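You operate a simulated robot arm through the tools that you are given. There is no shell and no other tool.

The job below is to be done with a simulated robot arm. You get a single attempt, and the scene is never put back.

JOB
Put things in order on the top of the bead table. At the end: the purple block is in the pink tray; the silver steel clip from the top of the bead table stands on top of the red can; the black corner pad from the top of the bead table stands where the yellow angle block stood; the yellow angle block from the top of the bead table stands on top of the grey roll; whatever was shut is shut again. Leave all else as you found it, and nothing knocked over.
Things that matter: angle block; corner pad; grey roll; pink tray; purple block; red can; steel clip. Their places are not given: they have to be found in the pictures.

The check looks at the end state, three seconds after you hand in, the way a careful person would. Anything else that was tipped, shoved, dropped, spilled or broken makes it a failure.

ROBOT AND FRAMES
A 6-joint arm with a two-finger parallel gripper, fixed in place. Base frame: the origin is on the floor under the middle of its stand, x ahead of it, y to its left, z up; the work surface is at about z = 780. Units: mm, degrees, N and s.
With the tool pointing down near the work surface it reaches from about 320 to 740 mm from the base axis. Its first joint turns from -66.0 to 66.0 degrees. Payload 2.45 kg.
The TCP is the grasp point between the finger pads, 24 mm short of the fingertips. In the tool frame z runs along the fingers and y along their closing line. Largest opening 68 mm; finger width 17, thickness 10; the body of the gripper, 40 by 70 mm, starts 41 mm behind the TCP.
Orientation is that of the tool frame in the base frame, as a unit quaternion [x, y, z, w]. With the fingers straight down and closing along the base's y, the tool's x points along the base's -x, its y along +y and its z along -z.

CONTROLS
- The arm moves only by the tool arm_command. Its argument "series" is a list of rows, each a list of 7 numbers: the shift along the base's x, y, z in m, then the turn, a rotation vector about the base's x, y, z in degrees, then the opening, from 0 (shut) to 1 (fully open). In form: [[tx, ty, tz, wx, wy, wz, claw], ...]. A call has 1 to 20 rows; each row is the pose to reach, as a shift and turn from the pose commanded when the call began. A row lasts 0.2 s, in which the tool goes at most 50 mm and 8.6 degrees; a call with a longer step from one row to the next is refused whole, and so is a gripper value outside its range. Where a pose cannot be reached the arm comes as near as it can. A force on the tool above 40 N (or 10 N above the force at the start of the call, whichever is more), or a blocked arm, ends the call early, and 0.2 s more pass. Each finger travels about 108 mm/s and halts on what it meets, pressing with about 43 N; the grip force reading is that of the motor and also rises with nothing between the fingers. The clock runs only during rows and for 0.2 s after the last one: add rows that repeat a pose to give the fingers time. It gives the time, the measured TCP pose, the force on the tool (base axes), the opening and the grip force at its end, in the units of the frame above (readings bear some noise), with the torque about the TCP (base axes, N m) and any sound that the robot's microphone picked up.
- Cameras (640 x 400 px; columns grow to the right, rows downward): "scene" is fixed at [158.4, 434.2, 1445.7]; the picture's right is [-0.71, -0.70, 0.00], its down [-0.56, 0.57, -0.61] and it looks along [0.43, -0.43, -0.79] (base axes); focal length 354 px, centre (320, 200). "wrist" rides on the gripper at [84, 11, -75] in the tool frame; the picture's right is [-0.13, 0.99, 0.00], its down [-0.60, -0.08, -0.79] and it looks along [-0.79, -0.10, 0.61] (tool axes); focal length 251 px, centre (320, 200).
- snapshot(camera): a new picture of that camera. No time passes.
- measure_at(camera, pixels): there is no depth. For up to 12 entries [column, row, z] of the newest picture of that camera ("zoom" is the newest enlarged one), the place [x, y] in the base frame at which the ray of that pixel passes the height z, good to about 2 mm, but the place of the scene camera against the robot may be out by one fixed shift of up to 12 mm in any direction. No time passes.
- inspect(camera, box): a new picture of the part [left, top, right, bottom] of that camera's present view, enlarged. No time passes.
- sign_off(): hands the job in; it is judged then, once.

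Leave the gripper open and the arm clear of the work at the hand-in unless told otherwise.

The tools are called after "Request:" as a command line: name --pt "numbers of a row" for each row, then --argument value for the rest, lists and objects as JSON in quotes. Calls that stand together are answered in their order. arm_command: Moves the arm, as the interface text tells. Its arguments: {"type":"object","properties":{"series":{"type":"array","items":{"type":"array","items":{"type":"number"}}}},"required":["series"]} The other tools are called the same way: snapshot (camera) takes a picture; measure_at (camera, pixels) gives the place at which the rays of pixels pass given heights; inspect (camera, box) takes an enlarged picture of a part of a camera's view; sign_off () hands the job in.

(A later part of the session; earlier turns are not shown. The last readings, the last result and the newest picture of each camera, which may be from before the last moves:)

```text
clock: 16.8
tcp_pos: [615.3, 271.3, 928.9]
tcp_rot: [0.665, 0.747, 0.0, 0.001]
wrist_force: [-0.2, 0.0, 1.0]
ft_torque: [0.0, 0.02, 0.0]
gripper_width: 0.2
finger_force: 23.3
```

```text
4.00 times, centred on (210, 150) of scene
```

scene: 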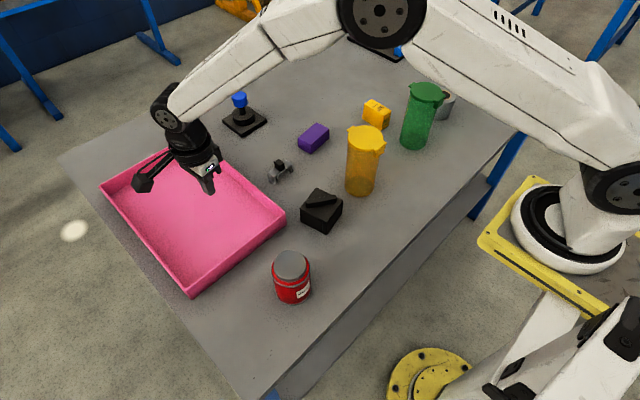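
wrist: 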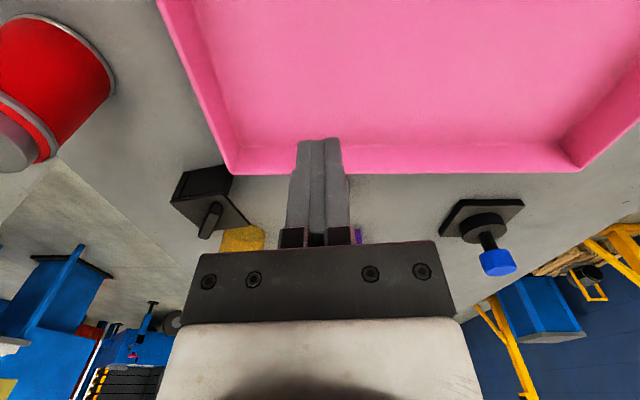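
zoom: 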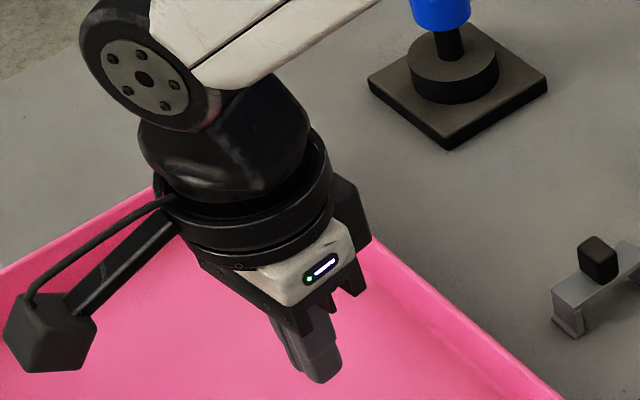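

The block is still upright and only a few mm off its place. I'll return above it with the gripper open, re-measure, and lift much more slowly this time.

Request:
arm_command --pt "0.004 -0.02 0.03 0 0 0 1" --pt "0.01 -0.065 0.03 0 0 0 1" --pt "0.018 -0.11 0.03 0 0 0 1" --pt "0.025 -0.155 0.03 0 0 0 1" --pt "0.032 -0.2 0.03 0 0 0 1" --pt "0.04 -0.245 0.03 0 0 0 1" --pt "0.046 -0.29 0.03 0 0 0 1" --pt "0.05 -0.328 0.03 0 0 0 1" --pt "0.05 -0.328 0.03 0 0 0 1" --pt "0.05 -0.328 0.03 0 0 0 1"

Request:
snapshot --camera "wrist"

```text
clock: 19.0
tcp_pos: [662.8, -60.6, 955.9]
tcp_rot: [0.663, 0.748, 0.0, 0.0]
wrist_force: [-1.0, 1.4, -0.3]
ft_torque: [-0.02, -0.04, 0.0]
gripper_width: 68.0
finger_force: 0.1
```

```text
taken
```

wrist: 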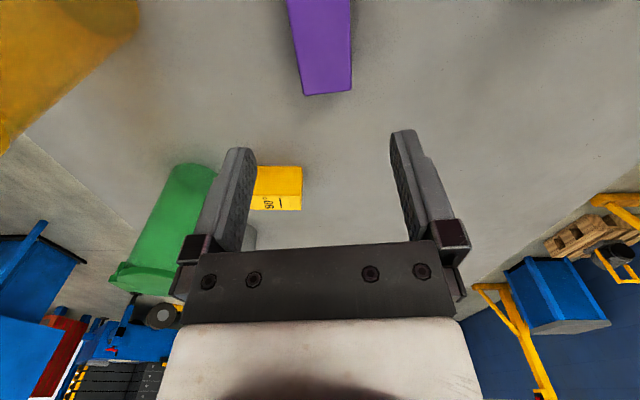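

Request:
measure_at --camera "wrist" --pixels '[[305, 96, 812], [352, 90, 812], [288, 5, 812], [350, 5, 812], [294, 40, 812], [351, 40, 812]]'

Request:
inspect --camera "wrist" --box '[264, 0, 376, 70]'

```text
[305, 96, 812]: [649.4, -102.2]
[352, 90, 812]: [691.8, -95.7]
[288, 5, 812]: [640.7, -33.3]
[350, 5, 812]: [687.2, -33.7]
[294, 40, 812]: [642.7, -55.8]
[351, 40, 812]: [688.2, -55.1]
```

```text
5.71 times, centred on (320, 35) of wrist
```

zoom: 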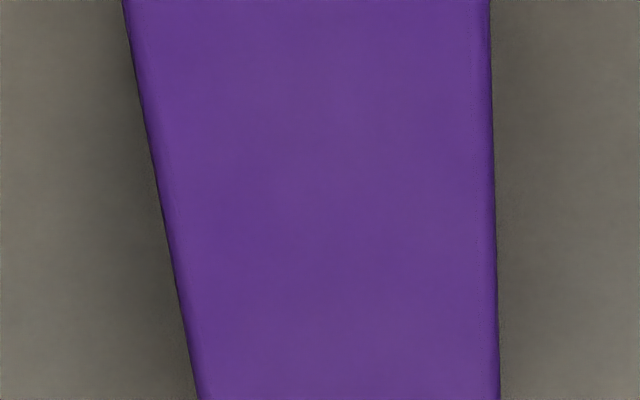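

The block's centre is now about (666,-62). I'll shift +4 mm in x, go down slightly lower than before, close, and lift only 12 mm slowly to test.

Request:
arm_command --pt "0.004 0 -0.04 0 0 0 1" --pt "0.004 0 -0.08 0 0 0 1" --pt "0.004 0 -0.115 0 0 0 1" --pt "0.004 0 -0.135 0 0 0 1" --pt "0.004 0 -0.145 0 0 0 1" --pt "0.004 0 -0.152 0 0 0 1" --pt "0.004 0 -0.152 0 0 0 1" --pt "0.004 0 -0.152 0 0 0 0.5" --pt "0.004 0 -0.152 0 0 0 0" --pt "0.004 0 -0.152 0 0 0 0" --pt "0.004 0 -0.152 0 0 0 0" --pt "0.004 0 -0.152 0 0 0 0"

Request:
snapshot --camera "wrist"

```text
clock: 21.6
tcp_pos: [668.1, -61.6, 805.0]
tcp_rot: [0.664, 0.748, 0.0, 0.0]
wrist_force: [-0.3, 0.4, 0.2]
ft_torque: [0.0, 0.02, -0.03]
gripper_width: 44.4
finger_force: 42.9
```

```text
taken
```

wrist: 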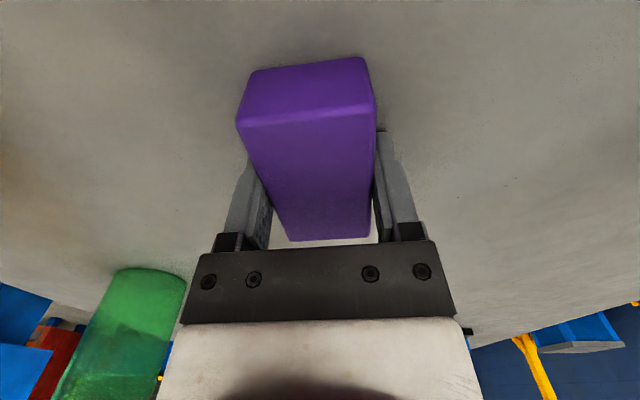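

Gripped at 44.4 mm. I'll lift just 15 mm slowly and check force and width.

Request:
arm_command --pt "0 0 0.002 0 0 0 0" --pt "0 0 0.004 0 0 0 0" --pt "0 0 0.007 0 0 0 0" --pt "0 0 0.01 0 0 0 0" --pt "0 0 0.013 0 0 0 0" --pt "0 0 0.015 0 0 0 0" --pt "0 0 0.015 0 0 0 0"

Request:
snapshot --camera "wrist"

Request:
inspect --camera "scene" --box '[270, 100, 350, 150]'

```text
clock: 23.2
tcp_pos: [667.3, -61.2, 821.4]
tcp_rot: [0.664, 0.748, -0.001, -0.001]
wrist_force: [-0.2, 0.1, -0.4]
ft_torque: [0.02, 0.01, 0.0]
gripper_width: 44.4
finger_force: 43.1
```

```text
taken
```

wrist: 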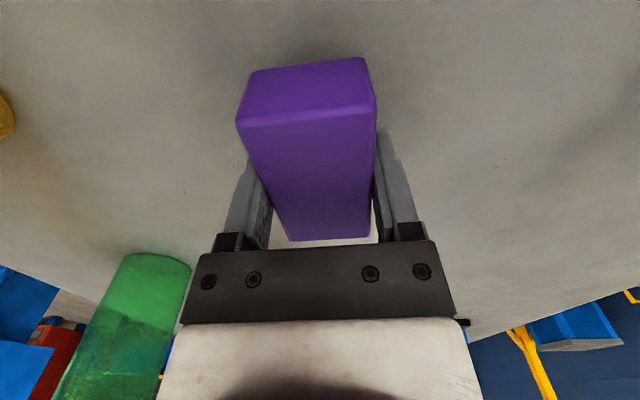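

```text
8.00 times, centred on (310, 125) of scene
```

zoom: 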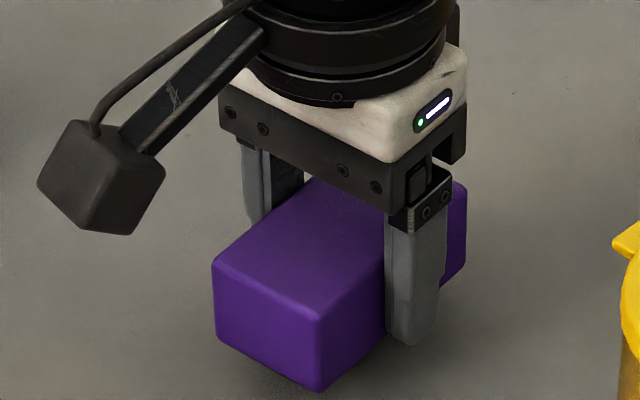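

The block is held this time, lifted with the gripper. I'll continue slowly with gentle ramps, and measure the tray wall's height.

Request:
arm_command --pt "0 0 0.002 0 0 0 0" --pt "0 0 0.005 0 0 0 0" --pt "0 0 0.009 0 0 0 0" --pt "0 0 0.014 0 0 0 0" --pt "0 0 0.02 0 0 0 0" --pt "0 0 0.026 0 0 0 0" --pt "0 0 0.032 0 0 0 0" --pt "0 0 0.038 0 0 0 0" --pt "0 0 0.044 0 0 0 0" --pt "0 0 0.05 0 0 0 0" --pt "0 0 0.056 0 0 0 0" --pt "0 0 0.062 0 0 0 0" --pt "0 0 0.067 0 0 0 0" --pt "0 0 0.071 0 0 0 0" --pt "0 0 0.074 0 0 0 0" --pt "0 0 0.076 0 0 0 0" --pt "0 0 0.077 0 0 0 0"

Request:
snapshot --camera "wrist"

Request:
inspect --camera "scene" --box '[170, 130, 290, 205]'

Request:
inspect --camera "scene" --box '[170, 190, 300, 300]'

```text
clock: 26.8
tcp_pos: [667.2, -60.6, 899.0]
tcp_rot: [0.663, 0.748, -0.001, 0.0]
wrist_force: [0.0, 0.2, -1.2]
ft_torque: [-0.03, 0.03, 0.02]
gripper_width: 44.4
finger_force: 42.9
```

```text
taken
```

wrist: 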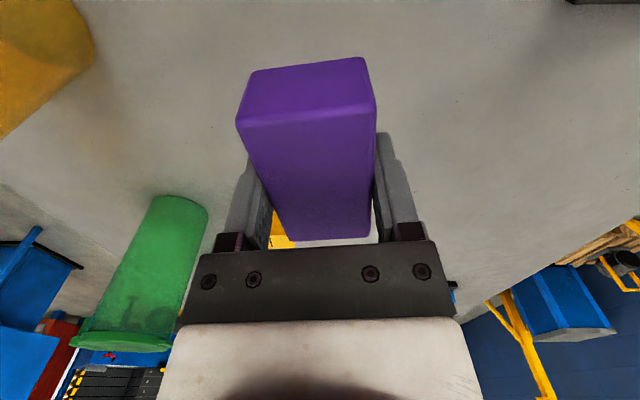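

```text
5.33 times, centred on (230, 168) of scene
```

zoom: 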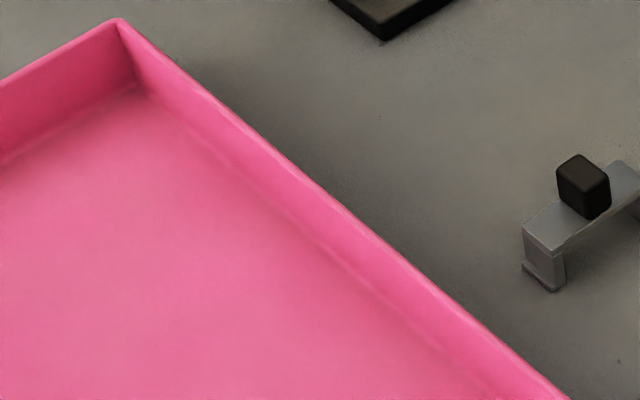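

```text
3.64 times, centred on (235, 245) of scene
```

zoom: 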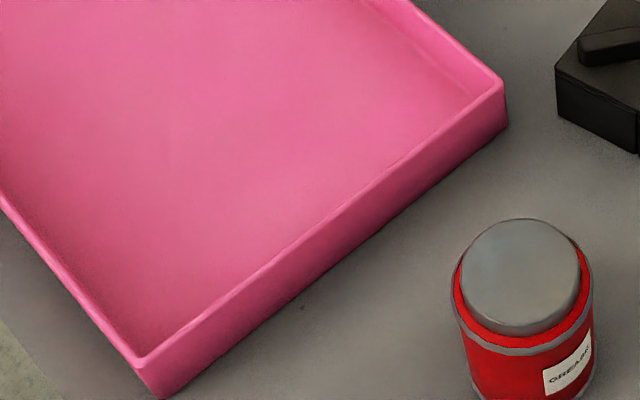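

The block is still held. I'll measure the tray's corners with the newest zoom, bottom and top.

Request:
measure_at --camera "zoom" --pixels '[[507, 120, 780], [503, 80, 810], [503, 80, 820], [503, 80, 830], [163, 398, 780], [143, 360, 810], [143, 360, 820], [143, 360, 830], [480, 100, 783], [140, 350, 783]]'

```text
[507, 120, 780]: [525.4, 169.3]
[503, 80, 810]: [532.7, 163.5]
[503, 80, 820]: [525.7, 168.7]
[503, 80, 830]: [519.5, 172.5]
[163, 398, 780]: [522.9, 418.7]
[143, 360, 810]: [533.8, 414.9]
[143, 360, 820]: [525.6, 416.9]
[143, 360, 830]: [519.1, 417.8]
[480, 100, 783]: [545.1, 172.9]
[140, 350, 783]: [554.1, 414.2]
```

The tray's wall top is at z=820 and it spans about x 525–905, y 165–414. I'll carry the block slowly toward (620,265) with gentle ramps.

Request:
arm_command --pt "-0.0004 0.003 0 0 0 0 0" --pt "-0.0011 0.0079 0 0 0 0 0" --pt "-0.0021 0.0148 0 0 0 0 0" --pt "-0.0034 0.0238 0 0 0 0 0" --pt "-0.005 0.0346 0 0 0 0 0" --pt "-0.0067 0.0465 0 0 0 0 0" --pt "-0.0086 0.0594 0 0 0 0 0" --pt "-0.0106 0.0732 0 0 0 0 0" --pt "-0.0126 0.0871 0 0 0 0 0" --pt "-0.0146 0.101 0 0 0 0 0" --pt "-0.0166 0.1148 0 0 0 0 0" --pt "-0.0186 0.1287 0 0 0 0 0" --pt "-0.0205 0.1425 0 0 0 0 0" --pt "-0.0225 0.1564 0 0 0 0 0" --pt "-0.0243 0.1683 0 0 0 0 0" --pt "-0.0257 0.1782 0 0 0 0 0" --pt "-0.0268 0.1861 0 0 0 0 0" --pt "-0.0277 0.192 0 0 0 0 0" --pt "-0.0283 0.196 0 0 0 0 0" --pt "-0.0285 0.198 0 0 0 0 0"

Request:
snapshot --camera "wrist"

```text
clock: 31.0
tcp_pos: [641.1, 137.0, 898.1]
tcp_rot: [0.663, 0.748, 0.0, 0.0]
wrist_force: [-0.1, -0.2, -1.4]
ft_torque: [0.0, -0.01, 0.01]
gripper_width: 44.5
finger_force: 43.6
```

```text
taken
```

wrist: 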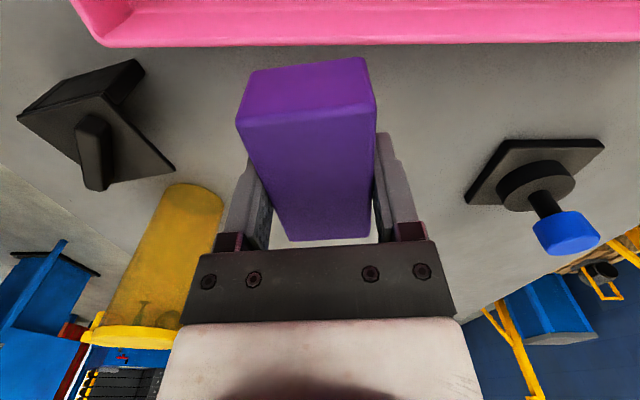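

The block is still firmly held. I'll continue the last 130 mm over the tray.

Request:
arm_command --pt "-0.0004 0.003 0 0 0 0 0" --pt "-0.0011 0.008 0 0 0 0 0" --pt "-0.0021 0.015 0 0 0 0 0" --pt "-0.0034 0.024 0 0 0 0 0" --pt "-0.005 0.035 0 0 0 0 0" --pt "-0.0067 0.047 0 0 0 0 0" --pt "-0.0086 0.06 0 0 0 0 0" --pt "-0.0104 0.073 0 0 0 0 0" --pt "-0.0123 0.086 0 0 0 0 0" --pt "-0.0139 0.098 0 0 0 0 0" --pt "-0.0154 0.108 0 0 0 0 0" --pt "-0.0166 0.116 0 0 0 0 0" --pt "-0.0175 0.123 0 0 0 0 0" --pt "-0.0181 0.127 0 0 0 0 0" --pt "-0.0183 0.129 0 0 0 0 0" --pt "-0.0183 0.129 0 0 0 0 0"

Request:
snapshot --camera "scene"

Request:
snapshot --camera "wrist"

```text
clock: 34.4
tcp_pos: [619.6, 266.4, 898.8]
tcp_rot: [0.663, 0.748, 0.0, 0.0]
wrist_force: [0.1, 0.1, -1.0]
ft_torque: [-0.01, 0.03, -0.01]
gripper_width: 44.4
finger_force: 43.3
```

```text
taken
```

scene: 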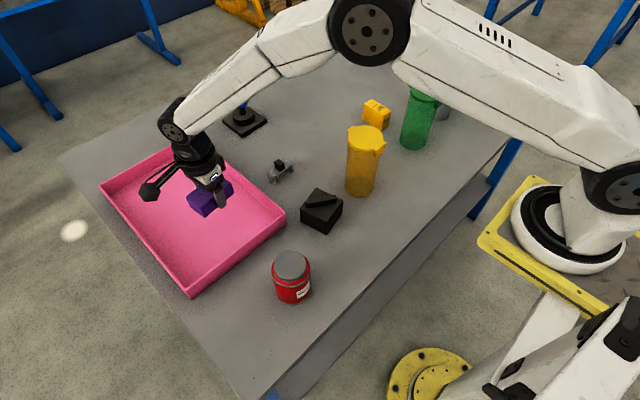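

```text
taken
```

wrist: 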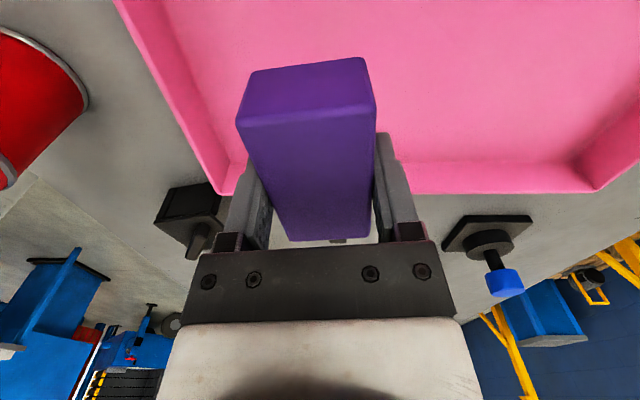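

The block is above the tray floor. I'll descend slowly to just above the floor.

Request:
arm_command --pt "0 0 -0.004 0 0 0 0" --pt "0 0 -0.01 0 0 0 0" --pt "0 0 -0.018 0 0 0 0" --pt "0 0 -0.028 0 0 0 0" --pt "0 0 -0.038 0 0 0 0" --pt "0 0 -0.048 0 0 0 0" --pt "0 0 -0.058 0 0 0 0" --pt "0 0 -0.066 0 0 0 0" --pt "0 0 -0.073 0 0 0 0" --pt "0 0 -0.078 0 0 0 0" --pt "0 0 -0.081 0 0 0 0" --pt "0 0 -0.083 0 0 0 0" --pt "0 0 -0.085 0 0 0 0"

Request:
arm_command --pt "0 0 -0.001 0 0 0 0" --pt "0 0 -0.002 0 0 0 0" --pt "0 0 -0.003 0 0 0 0"

```text
clock: 37.2
tcp_pos: [622.4, 265.5, 813.8]
tcp_rot: [0.664, 0.748, 0.0, 0.0]
wrist_force: [0.0, -0.1, -1.5]
ft_torque: [-0.01, 0.0, -0.01]
gripper_width: 44.3
finger_force: 43.0
```

```text
clock: 38.0
tcp_pos: [621.5, 265.5, 810.2]
tcp_rot: [0.664, 0.748, 0.0, 0.0]
wrist_force: [0.2, 0.1, -0.2]
ft_torque: [-0.01, 0.02, -0.01]
gripper_width: 44.5
finger_force: 42.7
```

No contact yet at z≈810. I'll lower a few more mm in 1 mm steps and watch for the force to rise.

Request:
arm_command --pt "0 0 -0.001 0 0 0 0" --pt "0 0 -0.002 0 0 0 0"

Request:
arm_command --pt "0 0 -0.001 0 0 0 0" --pt "0 0 -0.001 0 0 0 0"

Request:
inspect --camera "scene" --box '[150, 150, 270, 225]'

```text
clock: 38.6
tcp_pos: [622.6, 266.9, 810.1]
tcp_rot: [0.664, 0.748, 0.0, 0.0]
wrist_force: [-5.4, -3.5, 19.1]
ft_torque: [-0.19, 0.31, 0.0]
gripper_width: 44.3
finger_force: 42.5
```

```text
clock: 39.2
tcp_pos: [622.0, 266.7, 810.6]
tcp_rot: [0.664, 0.748, 0.002, 0.002]
wrist_force: [-11.4, -4.1, 37.7]
ft_torque: [-0.31, 0.42, -0.02]
gripper_width: 44.4
finger_force: 43.5
```

```text
5.33 times, centred on (210, 188) of scene
```

zoom: 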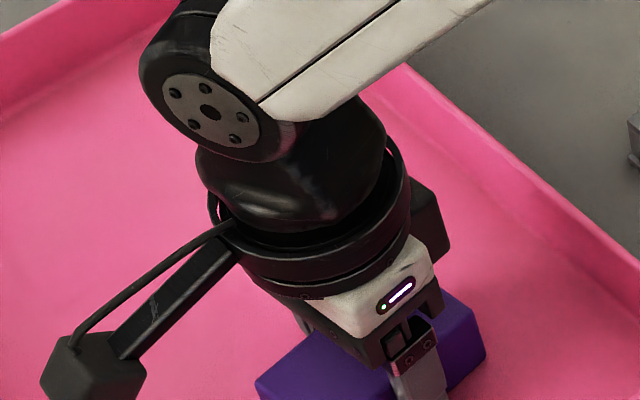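

Contact is firm (37 N), so the block is on the tray floor. I'll back up 2 mm to relieve the force, then open and rise straight up.

Request:
arm_command --pt "0 0 0.001 0 0 0 0" --pt "0 0 0.0025 0 0 0 0" --pt "0 0 0.0025 0 0 0 0.1" --pt "0 0 0.0025 0 0 0 0.6" --pt "0 0 0.0025 0 0 0 0.8" --pt "0 0 0.0025 0 0 0 1" --pt "0 0 0.0025 0 0 0 1"

Request:
snapshot --camera "wrist"

```text
clock: 40.8
tcp_pos: [620.6, 266.0, 810.5]
tcp_rot: [0.664, 0.747, 0.0, 0.0]
wrist_force: [4.9, -1.1, 18.5]
ft_torque: [-0.12, 0.45, -0.09]
gripper_width: 64.1
finger_force: 0.0
```

```text
taken
```

wrist: 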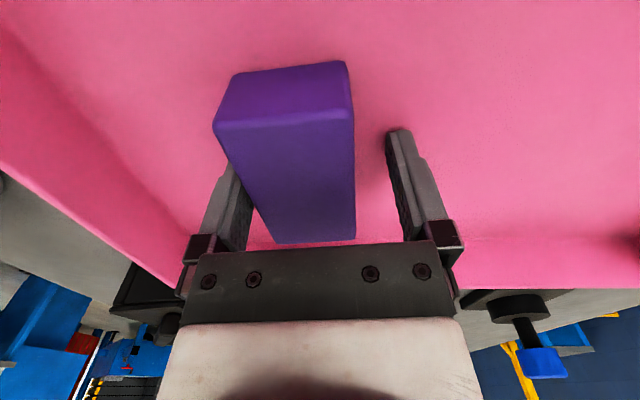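

The fingertips themselves touch the tray floor (18 N). I'll rise straight up to free them.

Request:
arm_command --pt "0 0 0.003 0 0 0 1" --pt "0 0 0.006 0 0 0 1" --pt "0 0 0.015 0 0 0 1" --pt "0 0 0.035 0 0 0 1" --pt "0 0 0.07 0 0 0 1" --pt "0 0 0.11 0 0 0 1" --pt "0 0 0.15 0 0 0 1" --pt "0 0 0.18 0 0 0 1" --pt "0 0 0.18 0 0 0 1"

Request:
snapshot --camera "wrist"

Request:
snapshot --camera "scene"

```text
clock: 42.8
tcp_pos: [621.2, 265.4, 990.1]
tcp_rot: [0.664, 0.748, 0.0, 0.001]
wrist_force: [0.4, -0.1, 0.1]
ft_torque: [-0.02, 0.01, 0.01]
gripper_width: 67.8
finger_force: 0.1
```

```text
taken
```

wrist: 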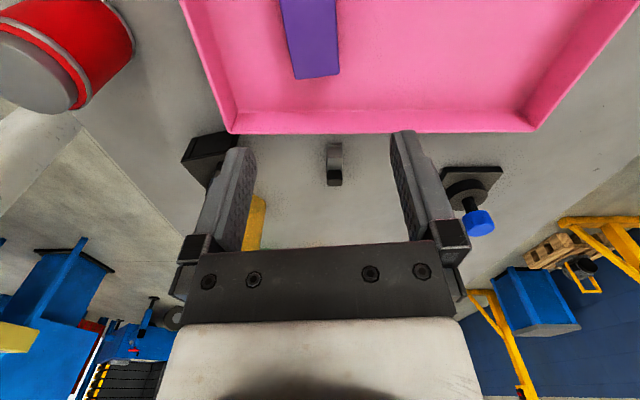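

```text
taken
```

scene: 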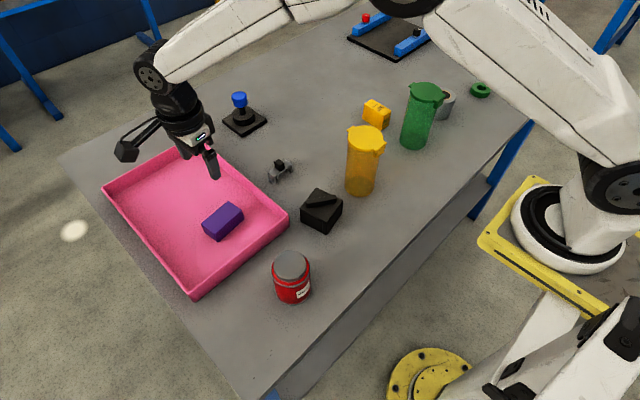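

The purple block rests in the tray. The tray edge looks slightly shifted, so I'll compare it with the same zoom as before.

Request:
inspect --camera "scene" --box '[170, 190, 300, 300]'

```text
3.64 times, centred on (235, 245) of scene
```

zoom: 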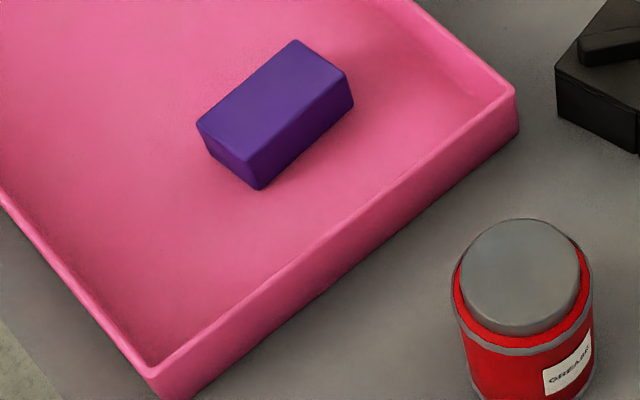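

Request:
measure_at --camera "zoom" --pixels '[[519, 130, 780], [514, 92, 820], [155, 370, 820], [503, 80, 820], [143, 360, 820]]'

Request:
measure_at --camera "scene" --pixels '[[103, 188, 820], [101, 186, 820], [195, 135, 820], [192, 134, 820]]'

```text
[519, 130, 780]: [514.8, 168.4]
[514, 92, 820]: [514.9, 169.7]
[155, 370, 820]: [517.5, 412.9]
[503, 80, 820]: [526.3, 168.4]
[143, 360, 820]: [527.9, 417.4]
```

```text
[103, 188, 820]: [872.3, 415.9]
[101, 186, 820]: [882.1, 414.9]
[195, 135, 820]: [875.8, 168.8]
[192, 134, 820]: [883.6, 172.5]
```

The tray slid about 10 mm toward -x when the fingertips dragged on its floor. I'll push it back while the area is free, using closed fingers against its near wall from outside. First I'll measure the near wall's outer top edge in the wrist view, where it runs from (181,0) to (228,133).

Request:
inspect --camera "wrist" --box '[170, 0, 290, 75]'

Request:
measure_at --camera "wrist" --pixels '[[182, 5, 820], [200, 56, 820], [215, 98, 820], [227, 132, 780], [231, 133, 780], [229, 120, 820], [536, 130, 780]]'

```text
5.33 times, centred on (230, 38) of wrist
```

zoom: 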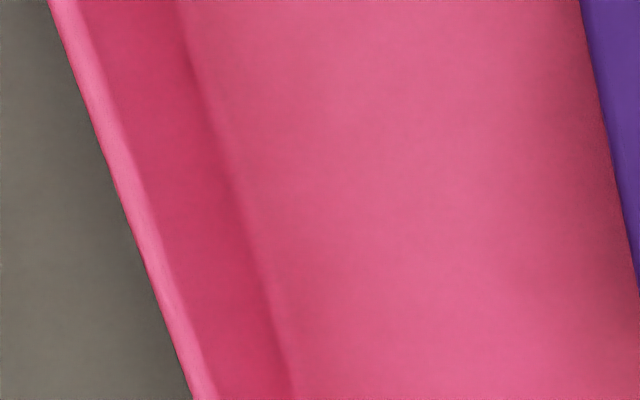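

```text
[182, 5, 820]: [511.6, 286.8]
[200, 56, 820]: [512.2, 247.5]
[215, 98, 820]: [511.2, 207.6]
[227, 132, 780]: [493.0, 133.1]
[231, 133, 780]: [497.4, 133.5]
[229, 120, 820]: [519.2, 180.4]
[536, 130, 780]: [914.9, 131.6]
```

The near wall's outer face is at x≈512; originally it was at about 523–524. I'll go to (495,288) with closed fingers and descend in front of the wall.

Request:
arm_command --pt "-0.04 0.008 0 0 0 0 0.5" --pt "-0.08 0.015 0 0 0 0 0" --pt "-0.115 0.02 0 0 0 0 0" --pt "-0.126 0.023 0 0 0 0 0" --pt "-0.126 0.023 -0.04 0 0 0 0" --pt "-0.126 0.023 -0.08 0 0 0 0" --pt "-0.126 0.023 -0.11 0 0 0 0" --pt "-0.126 0.023 -0.11 0 0 0 0"

Request:
snapshot --camera "wrist"

Request:
snapshot --camera "scene"

```text
clock: 44.6
tcp_pos: [496.4, 290.4, 879.5]
tcp_rot: [0.664, 0.748, 0.0, 0.0]
wrist_force: [0.1, -0.4, 0.1]
ft_torque: [0.02, 0.03, -0.02]
gripper_width: 0.0
finger_force: 22.9
```

```text
taken
```

wrist: 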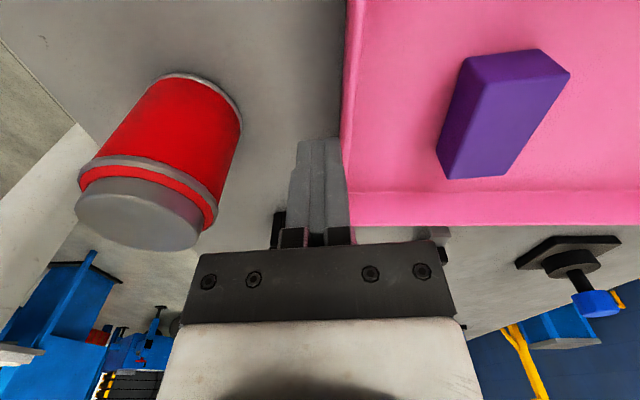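

```text
taken
```

scene: 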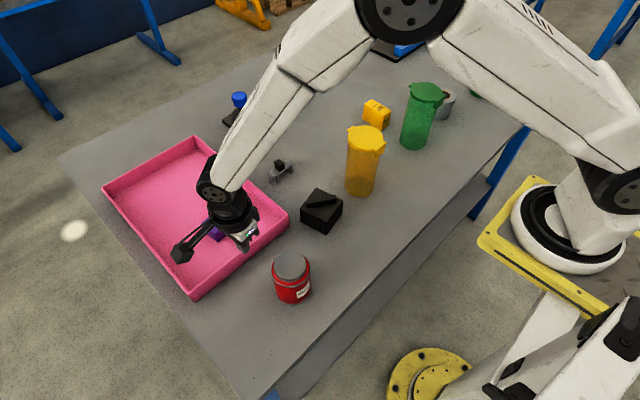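

Request:
measure_at --camera "wrist" --pixels '[[345, 50, 820], [343, 100, 820], [341, 140, 820], [350, 20, 820], [348, 160, 856], [290, 160, 856]]'

Request:
inspect --camera "wrist" --box '[260, 80, 400, 168]'

```text
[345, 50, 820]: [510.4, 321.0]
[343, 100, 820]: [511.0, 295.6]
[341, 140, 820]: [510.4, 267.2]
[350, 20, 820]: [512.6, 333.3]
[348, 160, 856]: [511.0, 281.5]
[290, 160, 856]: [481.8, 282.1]
```

```text
4.55 times, centred on (330, 124) of wrist
```

zoom: 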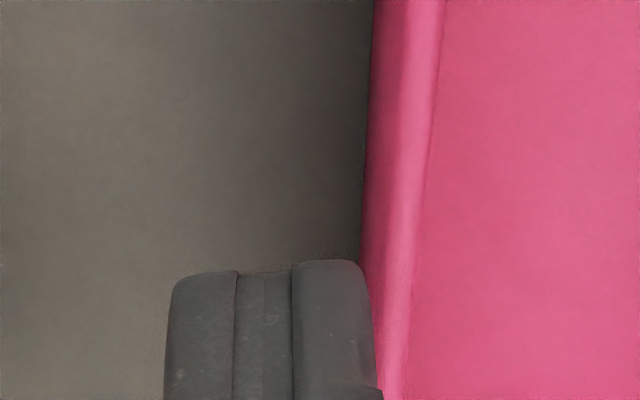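

The finger's outer face is only a couple of mm from the wall line (x≈511). I'll back off 6 mm in x before descending.

Request:
arm_command --pt "-0.006 0 0 0 0 0 0" --pt "-0.006 0 -0.02 0 0 0 0" --pt "-0.006 0 -0.04 0 0 0 0" --pt "-0.006 0 -0.055 0 0 0 0" --pt "-0.006 0 -0.066 0 0 0 0" --pt "-0.006 0 -0.066 0 0 0 0"

Request:
snapshot --camera "wrist"

Request:
inspect --camera "scene" --box '[170, 190, 300, 300]'

```text
clock: 46.0
tcp_pos: [488.7, 287.9, 814.7]
tcp_rot: [0.664, 0.748, 0.0, 0.0]
wrist_force: [-0.5, -0.3, 0.3]
ft_torque: [0.02, 0.05, 0.02]
gripper_width: 0.0
finger_force: 23.4
```

```text
taken
```

wrist: 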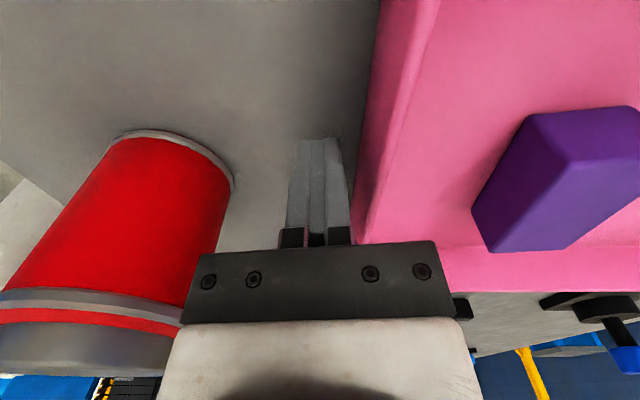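

```text
3.64 times, centred on (235, 245) of scene
```

zoom: 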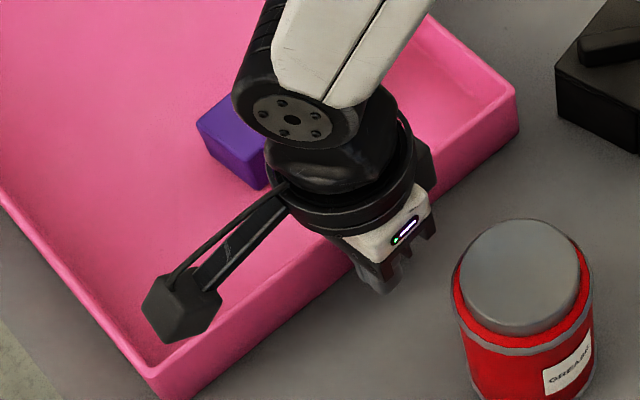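

Fingers are between can and tray with clearance on both sides. I'll push +x slowly: first 14 mm, then check.

Request:
arm_command --pt "0.002 0 0 0 0 0 0" --pt "0.004 0 0 0 0 0 0" --pt "0.006 0 0 0 0 0 0" --pt "0.008 0 0 0 0 0 0" --pt "0.01 0 0 0 0 0 0" --pt "0.012 0 0 0 0 0 0" --pt "0.014 0 0 0 0 0 0"

Request:
inspect --camera "scene" --box '[170, 190, 300, 300]'

```text
clock: 47.6
tcp_pos: [503.5, 289.1, 813.7]
tcp_rot: [0.664, 0.747, 0.0, -0.001]
wrist_force: [-2.2, 0.7, 0.8]
ft_torque: [-0.04, -0.03, -0.02]
gripper_width: 0.2
finger_force: 23.4
```

```text
3.64 times, centred on (235, 245) of scene
```

zoom: 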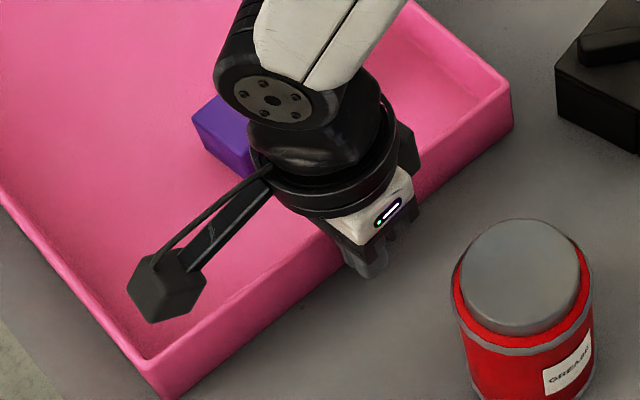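

The tray's corners moved halfway back: right corner now at (508,86), original (503,80). I'll push 5 mm more and check again.

Request:
arm_command --pt "0.0015 0 0 0 0 0 0" --pt "0.003 0 0 0 0 0 0" --pt "0.0045 0 0 0 0 0 0" --pt "0.0055 0 0 0 0 0 0"

Request:
inspect --camera "scene" --box '[170, 190, 300, 300]'

```text
clock: 48.6
tcp_pos: [509.3, 287.8, 814.6]
tcp_rot: [0.665, 0.747, 0.0, 0.0]
wrist_force: [-1.9, 0.0, 0.9]
ft_torque: [-0.03, 0.0, 0.0]
gripper_width: 0.0
finger_force: 23.6
```

```text
3.64 times, centred on (235, 245) of scene
```

zoom: 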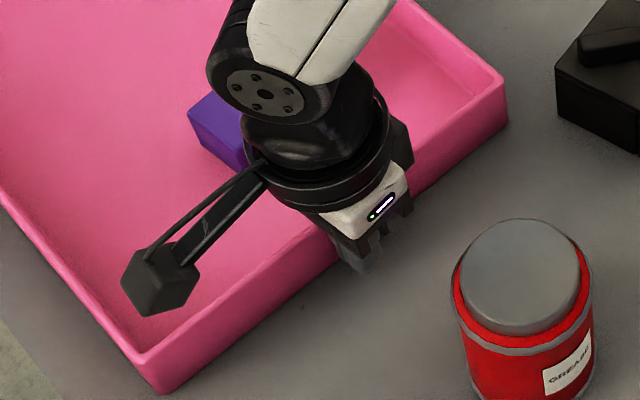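

The corner is back at about (502,80), matching the original (503,80). I'll back off 8 mm and rise.

Request:
arm_command --pt "-0.004 0 0 0 0 0 0" --pt "-0.008 0 0 0 0 0 0" --pt "-0.008 0 0.03 0 0 0 0" --pt "-0.008 0 0.07 0 0 0 0" --pt "-0.008 0 0.11 0 0 0 0.5" --pt "-0.008 0 0.15 0 0 0 1" --pt "-0.008 0 0.19 0 0 0 1" --pt "-0.008 0 0.19 0 0 0 1"

Request:
inspect --camera "scene" --box '[170, 190, 300, 300]'

Request:
snapshot --camera "scene"

```text
clock: 50.4
tcp_pos: [498.3, 287.3, 1002.9]
tcp_rot: [0.664, 0.747, -0.001, 0.001]
wrist_force: [-0.3, 0.4, 0.9]
ft_torque: [0.01, 0.0, 0.01]
gripper_width: 68.0
finger_force: 0.1
```

```text
3.64 times, centred on (235, 245) of scene
```

zoom: 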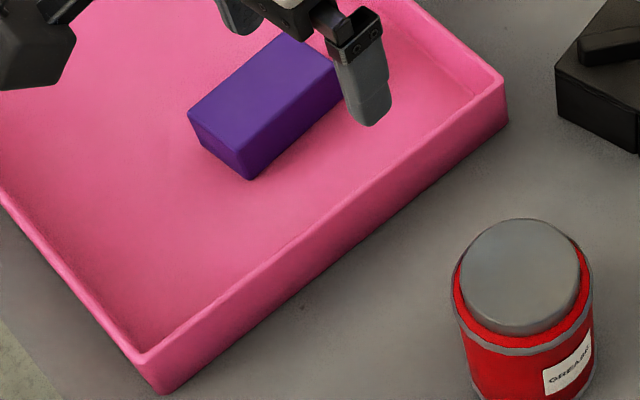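

```text
taken
```

scene: 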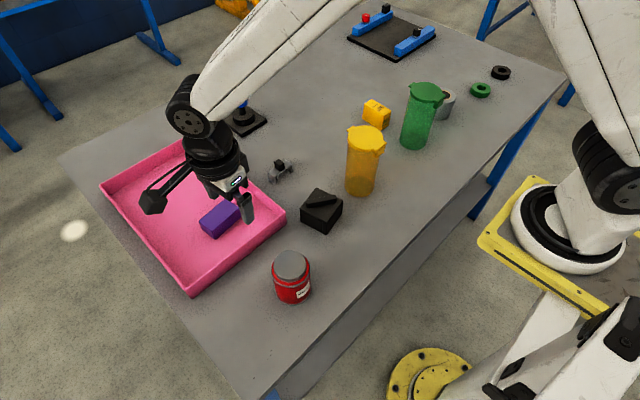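

The tray is back within a few mm of its original place, with the purple block in it. Next is the clip: I'll turn the tool back to yaw 0 and move to view it from about (600,79).

Request:
arm_command --pt "0.0085 -0.0174 0 0 0 6.93 1" --pt "0.017 -0.0348 0 0 0 13.87 1" --pt "0.0255 -0.0522 0 0 0 20.8 1" --pt "0.034 -0.0696 0 0 0 27.73 1" --pt "0.0425 -0.087 0 0 0 34.67 1" --pt "0.051 -0.1044 0 0 0 41.6 1" --pt "0.0595 -0.1218 0 0 0 48.53 1" --pt "0.068 -0.1392 0 0 0 55.47 1" --pt "0.0765 -0.1566 0 0 0 62.4 1" --pt "0.085 -0.174 0 0 0 69.33 1" --pt "0.0935 -0.1914 0 0 0 76.27 1" --pt "0.102 -0.2083 0 0 0 83.2 1" --pt "0.102 -0.2083 -0.04 0 0 83.2 1" --pt "0.102 -0.2083 -0.08 0 0 83.2 1" --pt "0.102 -0.2083 -0.08 0 0 83.2 1"

Request:
snapshot --camera "wrist"

```text
clock: 53.6
tcp_pos: [602.2, 78.5, 924.6]
tcp_rot: [-0.001, 1.0, 0.0, 0.0]
wrist_force: [0.0, -0.5, -0.9]
ft_torque: [-0.01, 0.0, -0.02]
gripper_width: 68.0
finger_force: 0.0
```

```text
taken
```

wrist: 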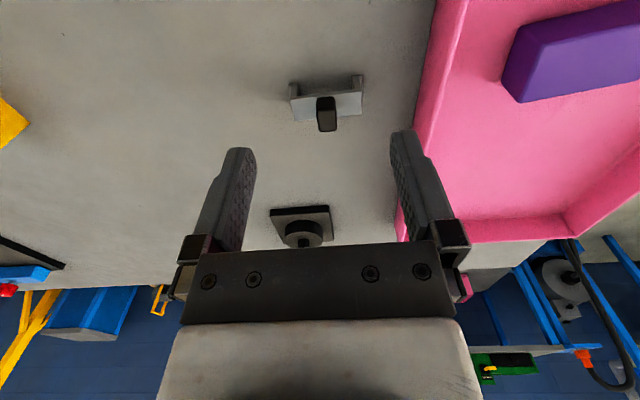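

Request:
inspect --camera "wrist" --box '[278, 65, 374, 140]'

```text
5.33 times, centred on (326, 102) of wrist
```

zoom: 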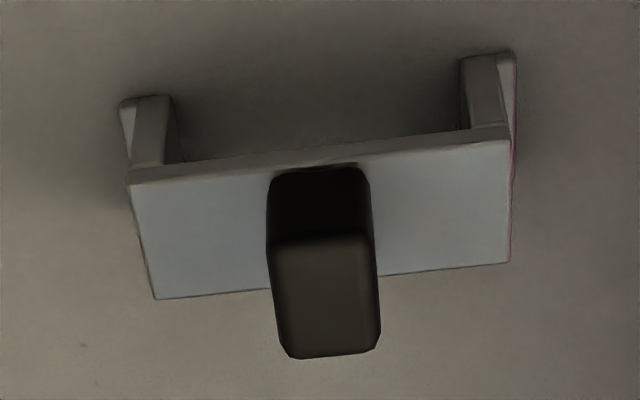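

Request:
measure_at --camera "zoom" --pixels '[[275, 175, 805], [365, 170, 805], [274, 240, 820], [366, 235, 820], [290, 357, 820], [378, 347, 820], [274, 240, 824], [366, 235, 824], [290, 357, 824], [378, 347, 824], [132, 184, 805], [507, 140, 805]]'

Request:
measure_at --camera "zoom" --pixels '[[120, 105, 780], [172, 96, 780], [462, 60, 780], [514, 54, 780], [155, 298, 805], [510, 262, 805]]'

```text
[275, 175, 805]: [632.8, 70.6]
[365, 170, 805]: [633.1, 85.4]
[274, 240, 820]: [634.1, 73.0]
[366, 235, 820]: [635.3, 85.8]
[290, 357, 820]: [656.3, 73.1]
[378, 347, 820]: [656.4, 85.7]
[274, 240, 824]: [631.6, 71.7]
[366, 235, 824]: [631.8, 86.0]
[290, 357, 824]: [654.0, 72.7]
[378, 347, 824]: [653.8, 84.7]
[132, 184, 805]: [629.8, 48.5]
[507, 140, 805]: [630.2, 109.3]
```

```text
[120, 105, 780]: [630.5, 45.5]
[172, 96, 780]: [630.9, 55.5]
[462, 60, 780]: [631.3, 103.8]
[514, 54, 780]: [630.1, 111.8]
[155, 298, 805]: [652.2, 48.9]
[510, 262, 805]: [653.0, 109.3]
```

The knob is about 14 mm wide (y 71.5–85.7), its centre is (643,79) and its top z≈823. I'll lower so the fingertips end about 4 mm above the plate (805) and close on the knob along y.

Request:
arm_command --pt "0.02 0.0003 -0.02 0 0 0 1" --pt "0.0408 0.0005 -0.04 0 0 0 1" --pt "0.0408 0.0005 -0.065 0 0 0 1" --pt "0.0408 0.0005 -0.08 0 0 0 1" --pt "0.0408 0.0005 -0.09 0 0 0 1" --pt "0.0408 0.0005 -0.09 0 0 0 1" --pt "0.0408 0.0005 -0.09 0 0 0 1"

Request:
snapshot --camera "wrist"

Request:
inspect --camera "scene" --box '[240, 135, 320, 185]'

```text
clock: 55.2
tcp_pos: [642.1, 82.9, 833.5]
tcp_rot: [0.001, 1.0, 0.0, 0.001]
wrist_force: [-0.4, -0.9, -0.5]
ft_torque: [-0.01, -0.02, -0.01]
gripper_width: 67.8
finger_force: 0.0
```

```text
taken
```

wrist: 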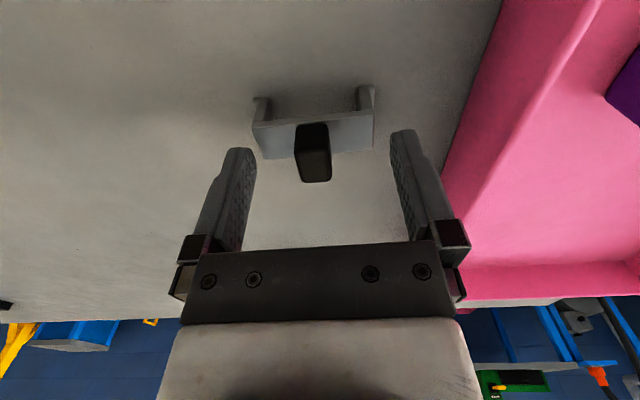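

```text
8.00 times, centred on (280, 160) of scene
```

zoom: 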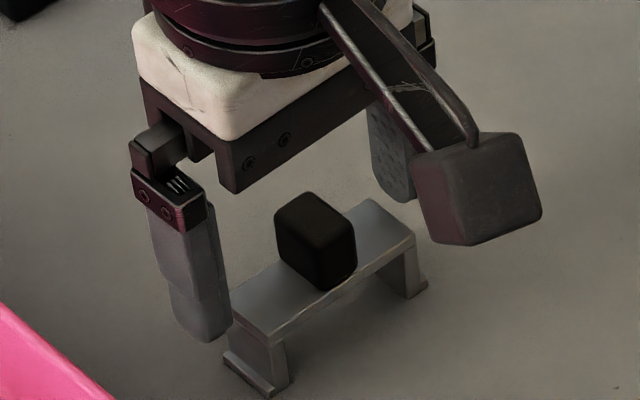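

The knob's centre appears about 2 mm to -y of the finger centre (column 316 against 320). I'll shift -2 mm in y and close gently.

Request:
arm_command --pt "0 -0.002 0 0 0 0 1" --pt "0 -0.002 0 0 0 0 0.6" --pt "0 -0.002 0 0 0 0 0.35" --pt "0 -0.002 0 0 0 0 0" --pt "0 -0.002 0 0 0 0 0" --pt "0 -0.002 0 0 0 0 0" --pt "0 -0.002 0 0 0 0 0"

Request:
snapshot --camera "wrist"

Request:
inspect --camera "scene" --box '[240, 135, 320, 185]'

```text
clock: 56.8
tcp_pos: [642.7, 80.5, 833.7]
tcp_rot: [0.0, 1.0, 0.0, 0.0]
wrist_force: [-0.2, -0.4, 0.0]
ft_torque: [-0.01, -0.03, 0.02]
gripper_width: 15.0
finger_force: 34.1
```

```text
taken
```

wrist: 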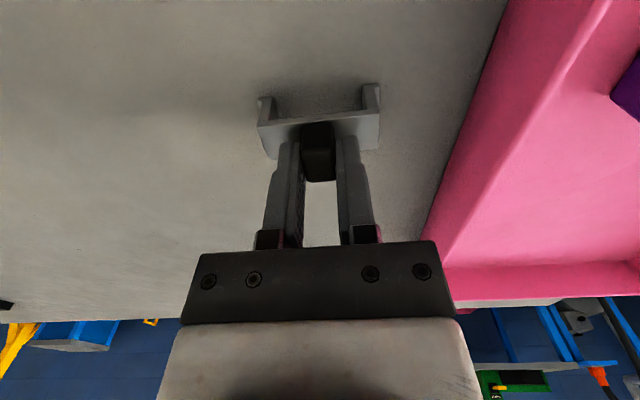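

```text
8.00 times, centred on (280, 160) of scene
```

zoom: 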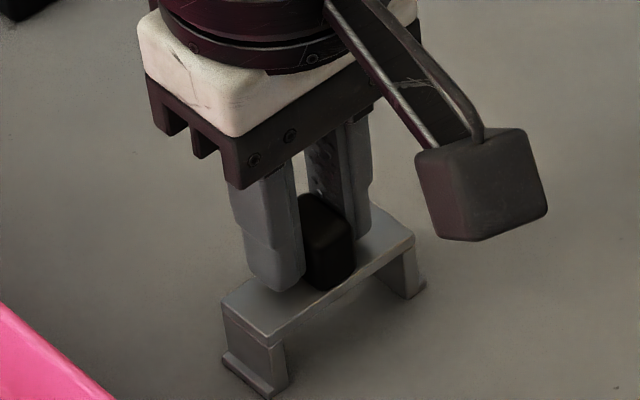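

The knob is gripped (width 15 mm). I'll lift slowly by 20 mm to test.

Request:
arm_command --pt "0 0 0.001 0 0 0 0" --pt "0 0 0.003 0 0 0 0" --pt "0 0 0.006 0 0 0 0" --pt "0 0 0.01 0 0 0 0" --pt "0 0 0.014 0 0 0 0" --pt "0 0 0.018 0 0 0 0" --pt "0 0 0.021 0 0 0 0" --pt "0 0 0.023 0 0 0 0" --pt "0 0 0.023 0 0 0 0"

Request:
inspect --camera "scene" --box '[240, 135, 320, 185]'

Request:
snapshot --camera "wrist"

```text
clock: 58.8
tcp_pos: [643.0, 78.7, 857.0]
tcp_rot: [0.0, 1.0, 0.001, 0.0]
wrist_force: [-0.4, 0.5, -0.6]
ft_torque: [0.01, 0.03, 0.04]
gripper_width: 14.8
finger_force: 34.1
```

```text
8.00 times, centred on (280, 160) of scene
```

zoom: 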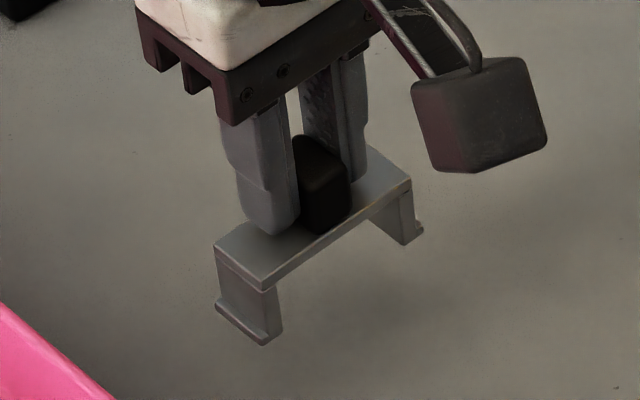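

```text
taken
```

wrist: 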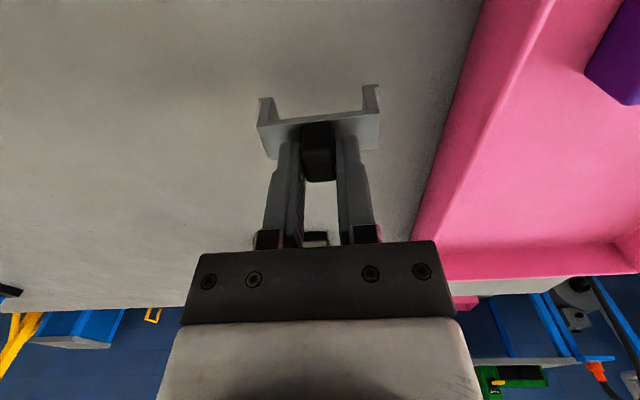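

The clip is held and level. I'll lift it slowly to about z=967 so its feet clear the can's lid.

Request:
arm_command --pt "0 0 0.002 0 0 0 0" --pt "0 0 0.005 0 0 0 0" --pt "0 0 0.01 0 0 0 0" --pt "0 0 0.016 0 0 0 0" --pt "0 0 0.024 0 0 0 0" --pt "0 0 0.032 0 0 0 0" --pt "0 0 0.04 0 0 0 0" --pt "0 0 0.048 0 0 0 0" --pt "0 0 0.056 0 0 0 0" --pt "0 0 0.064 0 0 0 0" --pt "0 0 0.072 0 0 0 0" --pt "0 0 0.08 0 0 0 0" --pt "0 0 0.088 0 0 0 0" --pt "0 0 0.095 0 0 0 0" --pt "0 0 0.101 0 0 0 0" --pt "0 0 0.106 0 0 0 0" --pt "0 0 0.109 0 0 0 0" --pt "0 0 0.11 0 0 0 0"

```text
clock: 62.6
tcp_pos: [643.6, 78.9, 966.7]
tcp_rot: [0.001, 1.0, 0.0, 0.0]
wrist_force: [-0.4, 0.7, -0.1]
ft_torque: [0.0, -0.01, -0.03]
gripper_width: 15.0
finger_force: 34.4
```

Still held. I'll carry it slowly toward the can, stopping about 10 mm short to check.

Request:
arm_command --pt "-0.0024 0.0018 0 0 0 0 0" --pt "-0.0072 0.0054 0 0 0 0 0" --pt "-0.0144 0.0109 0 0 0 0 0" --pt "-0.0239 0.0181 0 0 0 0 0" --pt "-0.0351 0.0265 0 0 0 0 0" --pt "-0.0479 0.0362 0 0 0 0 0" --pt "-0.0622 0.047 0 0 0 0 0" --pt "-0.0782 0.0591 0 0 0 0 0" --pt "-0.0942 0.0712 0 0 0 0 0" --pt "-0.1101 0.0832 0 0 0 0 0" --pt "-0.1261 0.0953 0 0 0 0 0" --pt "-0.142 0.1073 0 0 0 0 0" --pt "-0.158 0.1194 0 0 0 0 0" --pt "-0.174 0.1315 0 0 0 0 0" --pt "-0.1883 0.1423 0 0 0 0 0" --pt "-0.2011 0.152 0 0 0 0 0" --pt "-0.2123 0.1604 0 0 0 0 0" --pt "-0.221 0.167 0 0 0 0 0" --pt "-0.2274 0.1719 0 0 0 0 0" --pt "-0.2314 0.1749 0 0 0 0 0"

Request:
snapshot --camera "wrist"

Request:
snapshot --camera "scene"

```text
clock: 66.8
tcp_pos: [409.9, 255.0, 969.3]
tcp_rot: [0.0, 1.0, 0.0, 0.001]
wrist_force: [-0.4, 0.8, -1.1]
ft_torque: [0.03, -0.01, 0.02]
gripper_width: 15.1
finger_force: 34.7
```

```text
taken
```

wrist: 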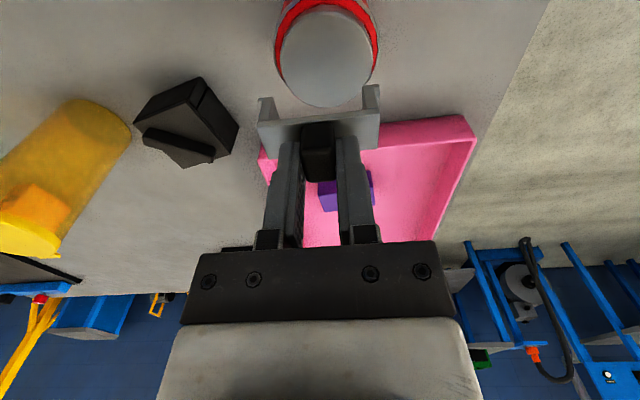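

```text
taken
```

scene: 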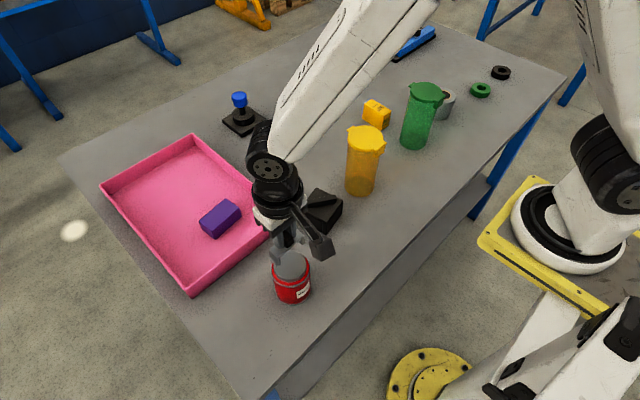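

The lid is visible at the top of the wrist view with the clip's legs below it. I'll zoom in and measure both lid and leg positions in the same view.

Request:
inspect --camera "wrist" --box '[240, 0, 400, 100]'

Request:
inspect --camera "wrist" --box '[240, 60, 400, 160]'

```text
4.00 times, centred on (320, 50) of wrist
```

zoom: 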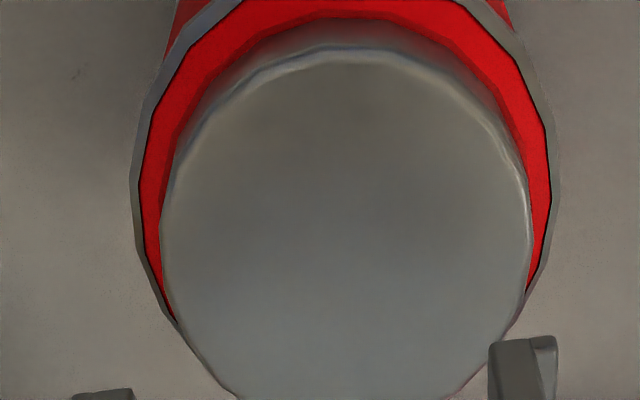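

```text
4.00 times, centred on (320, 110) of wrist
```

zoom: 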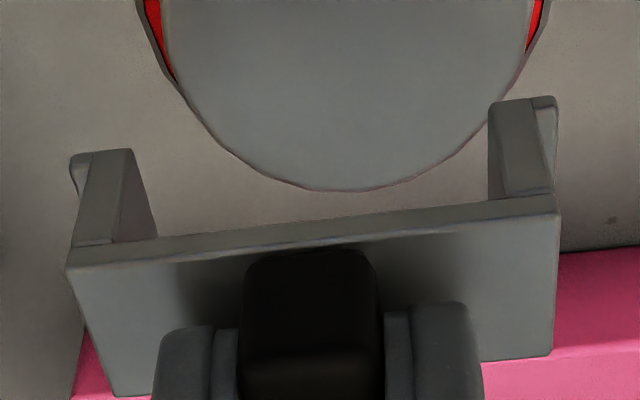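

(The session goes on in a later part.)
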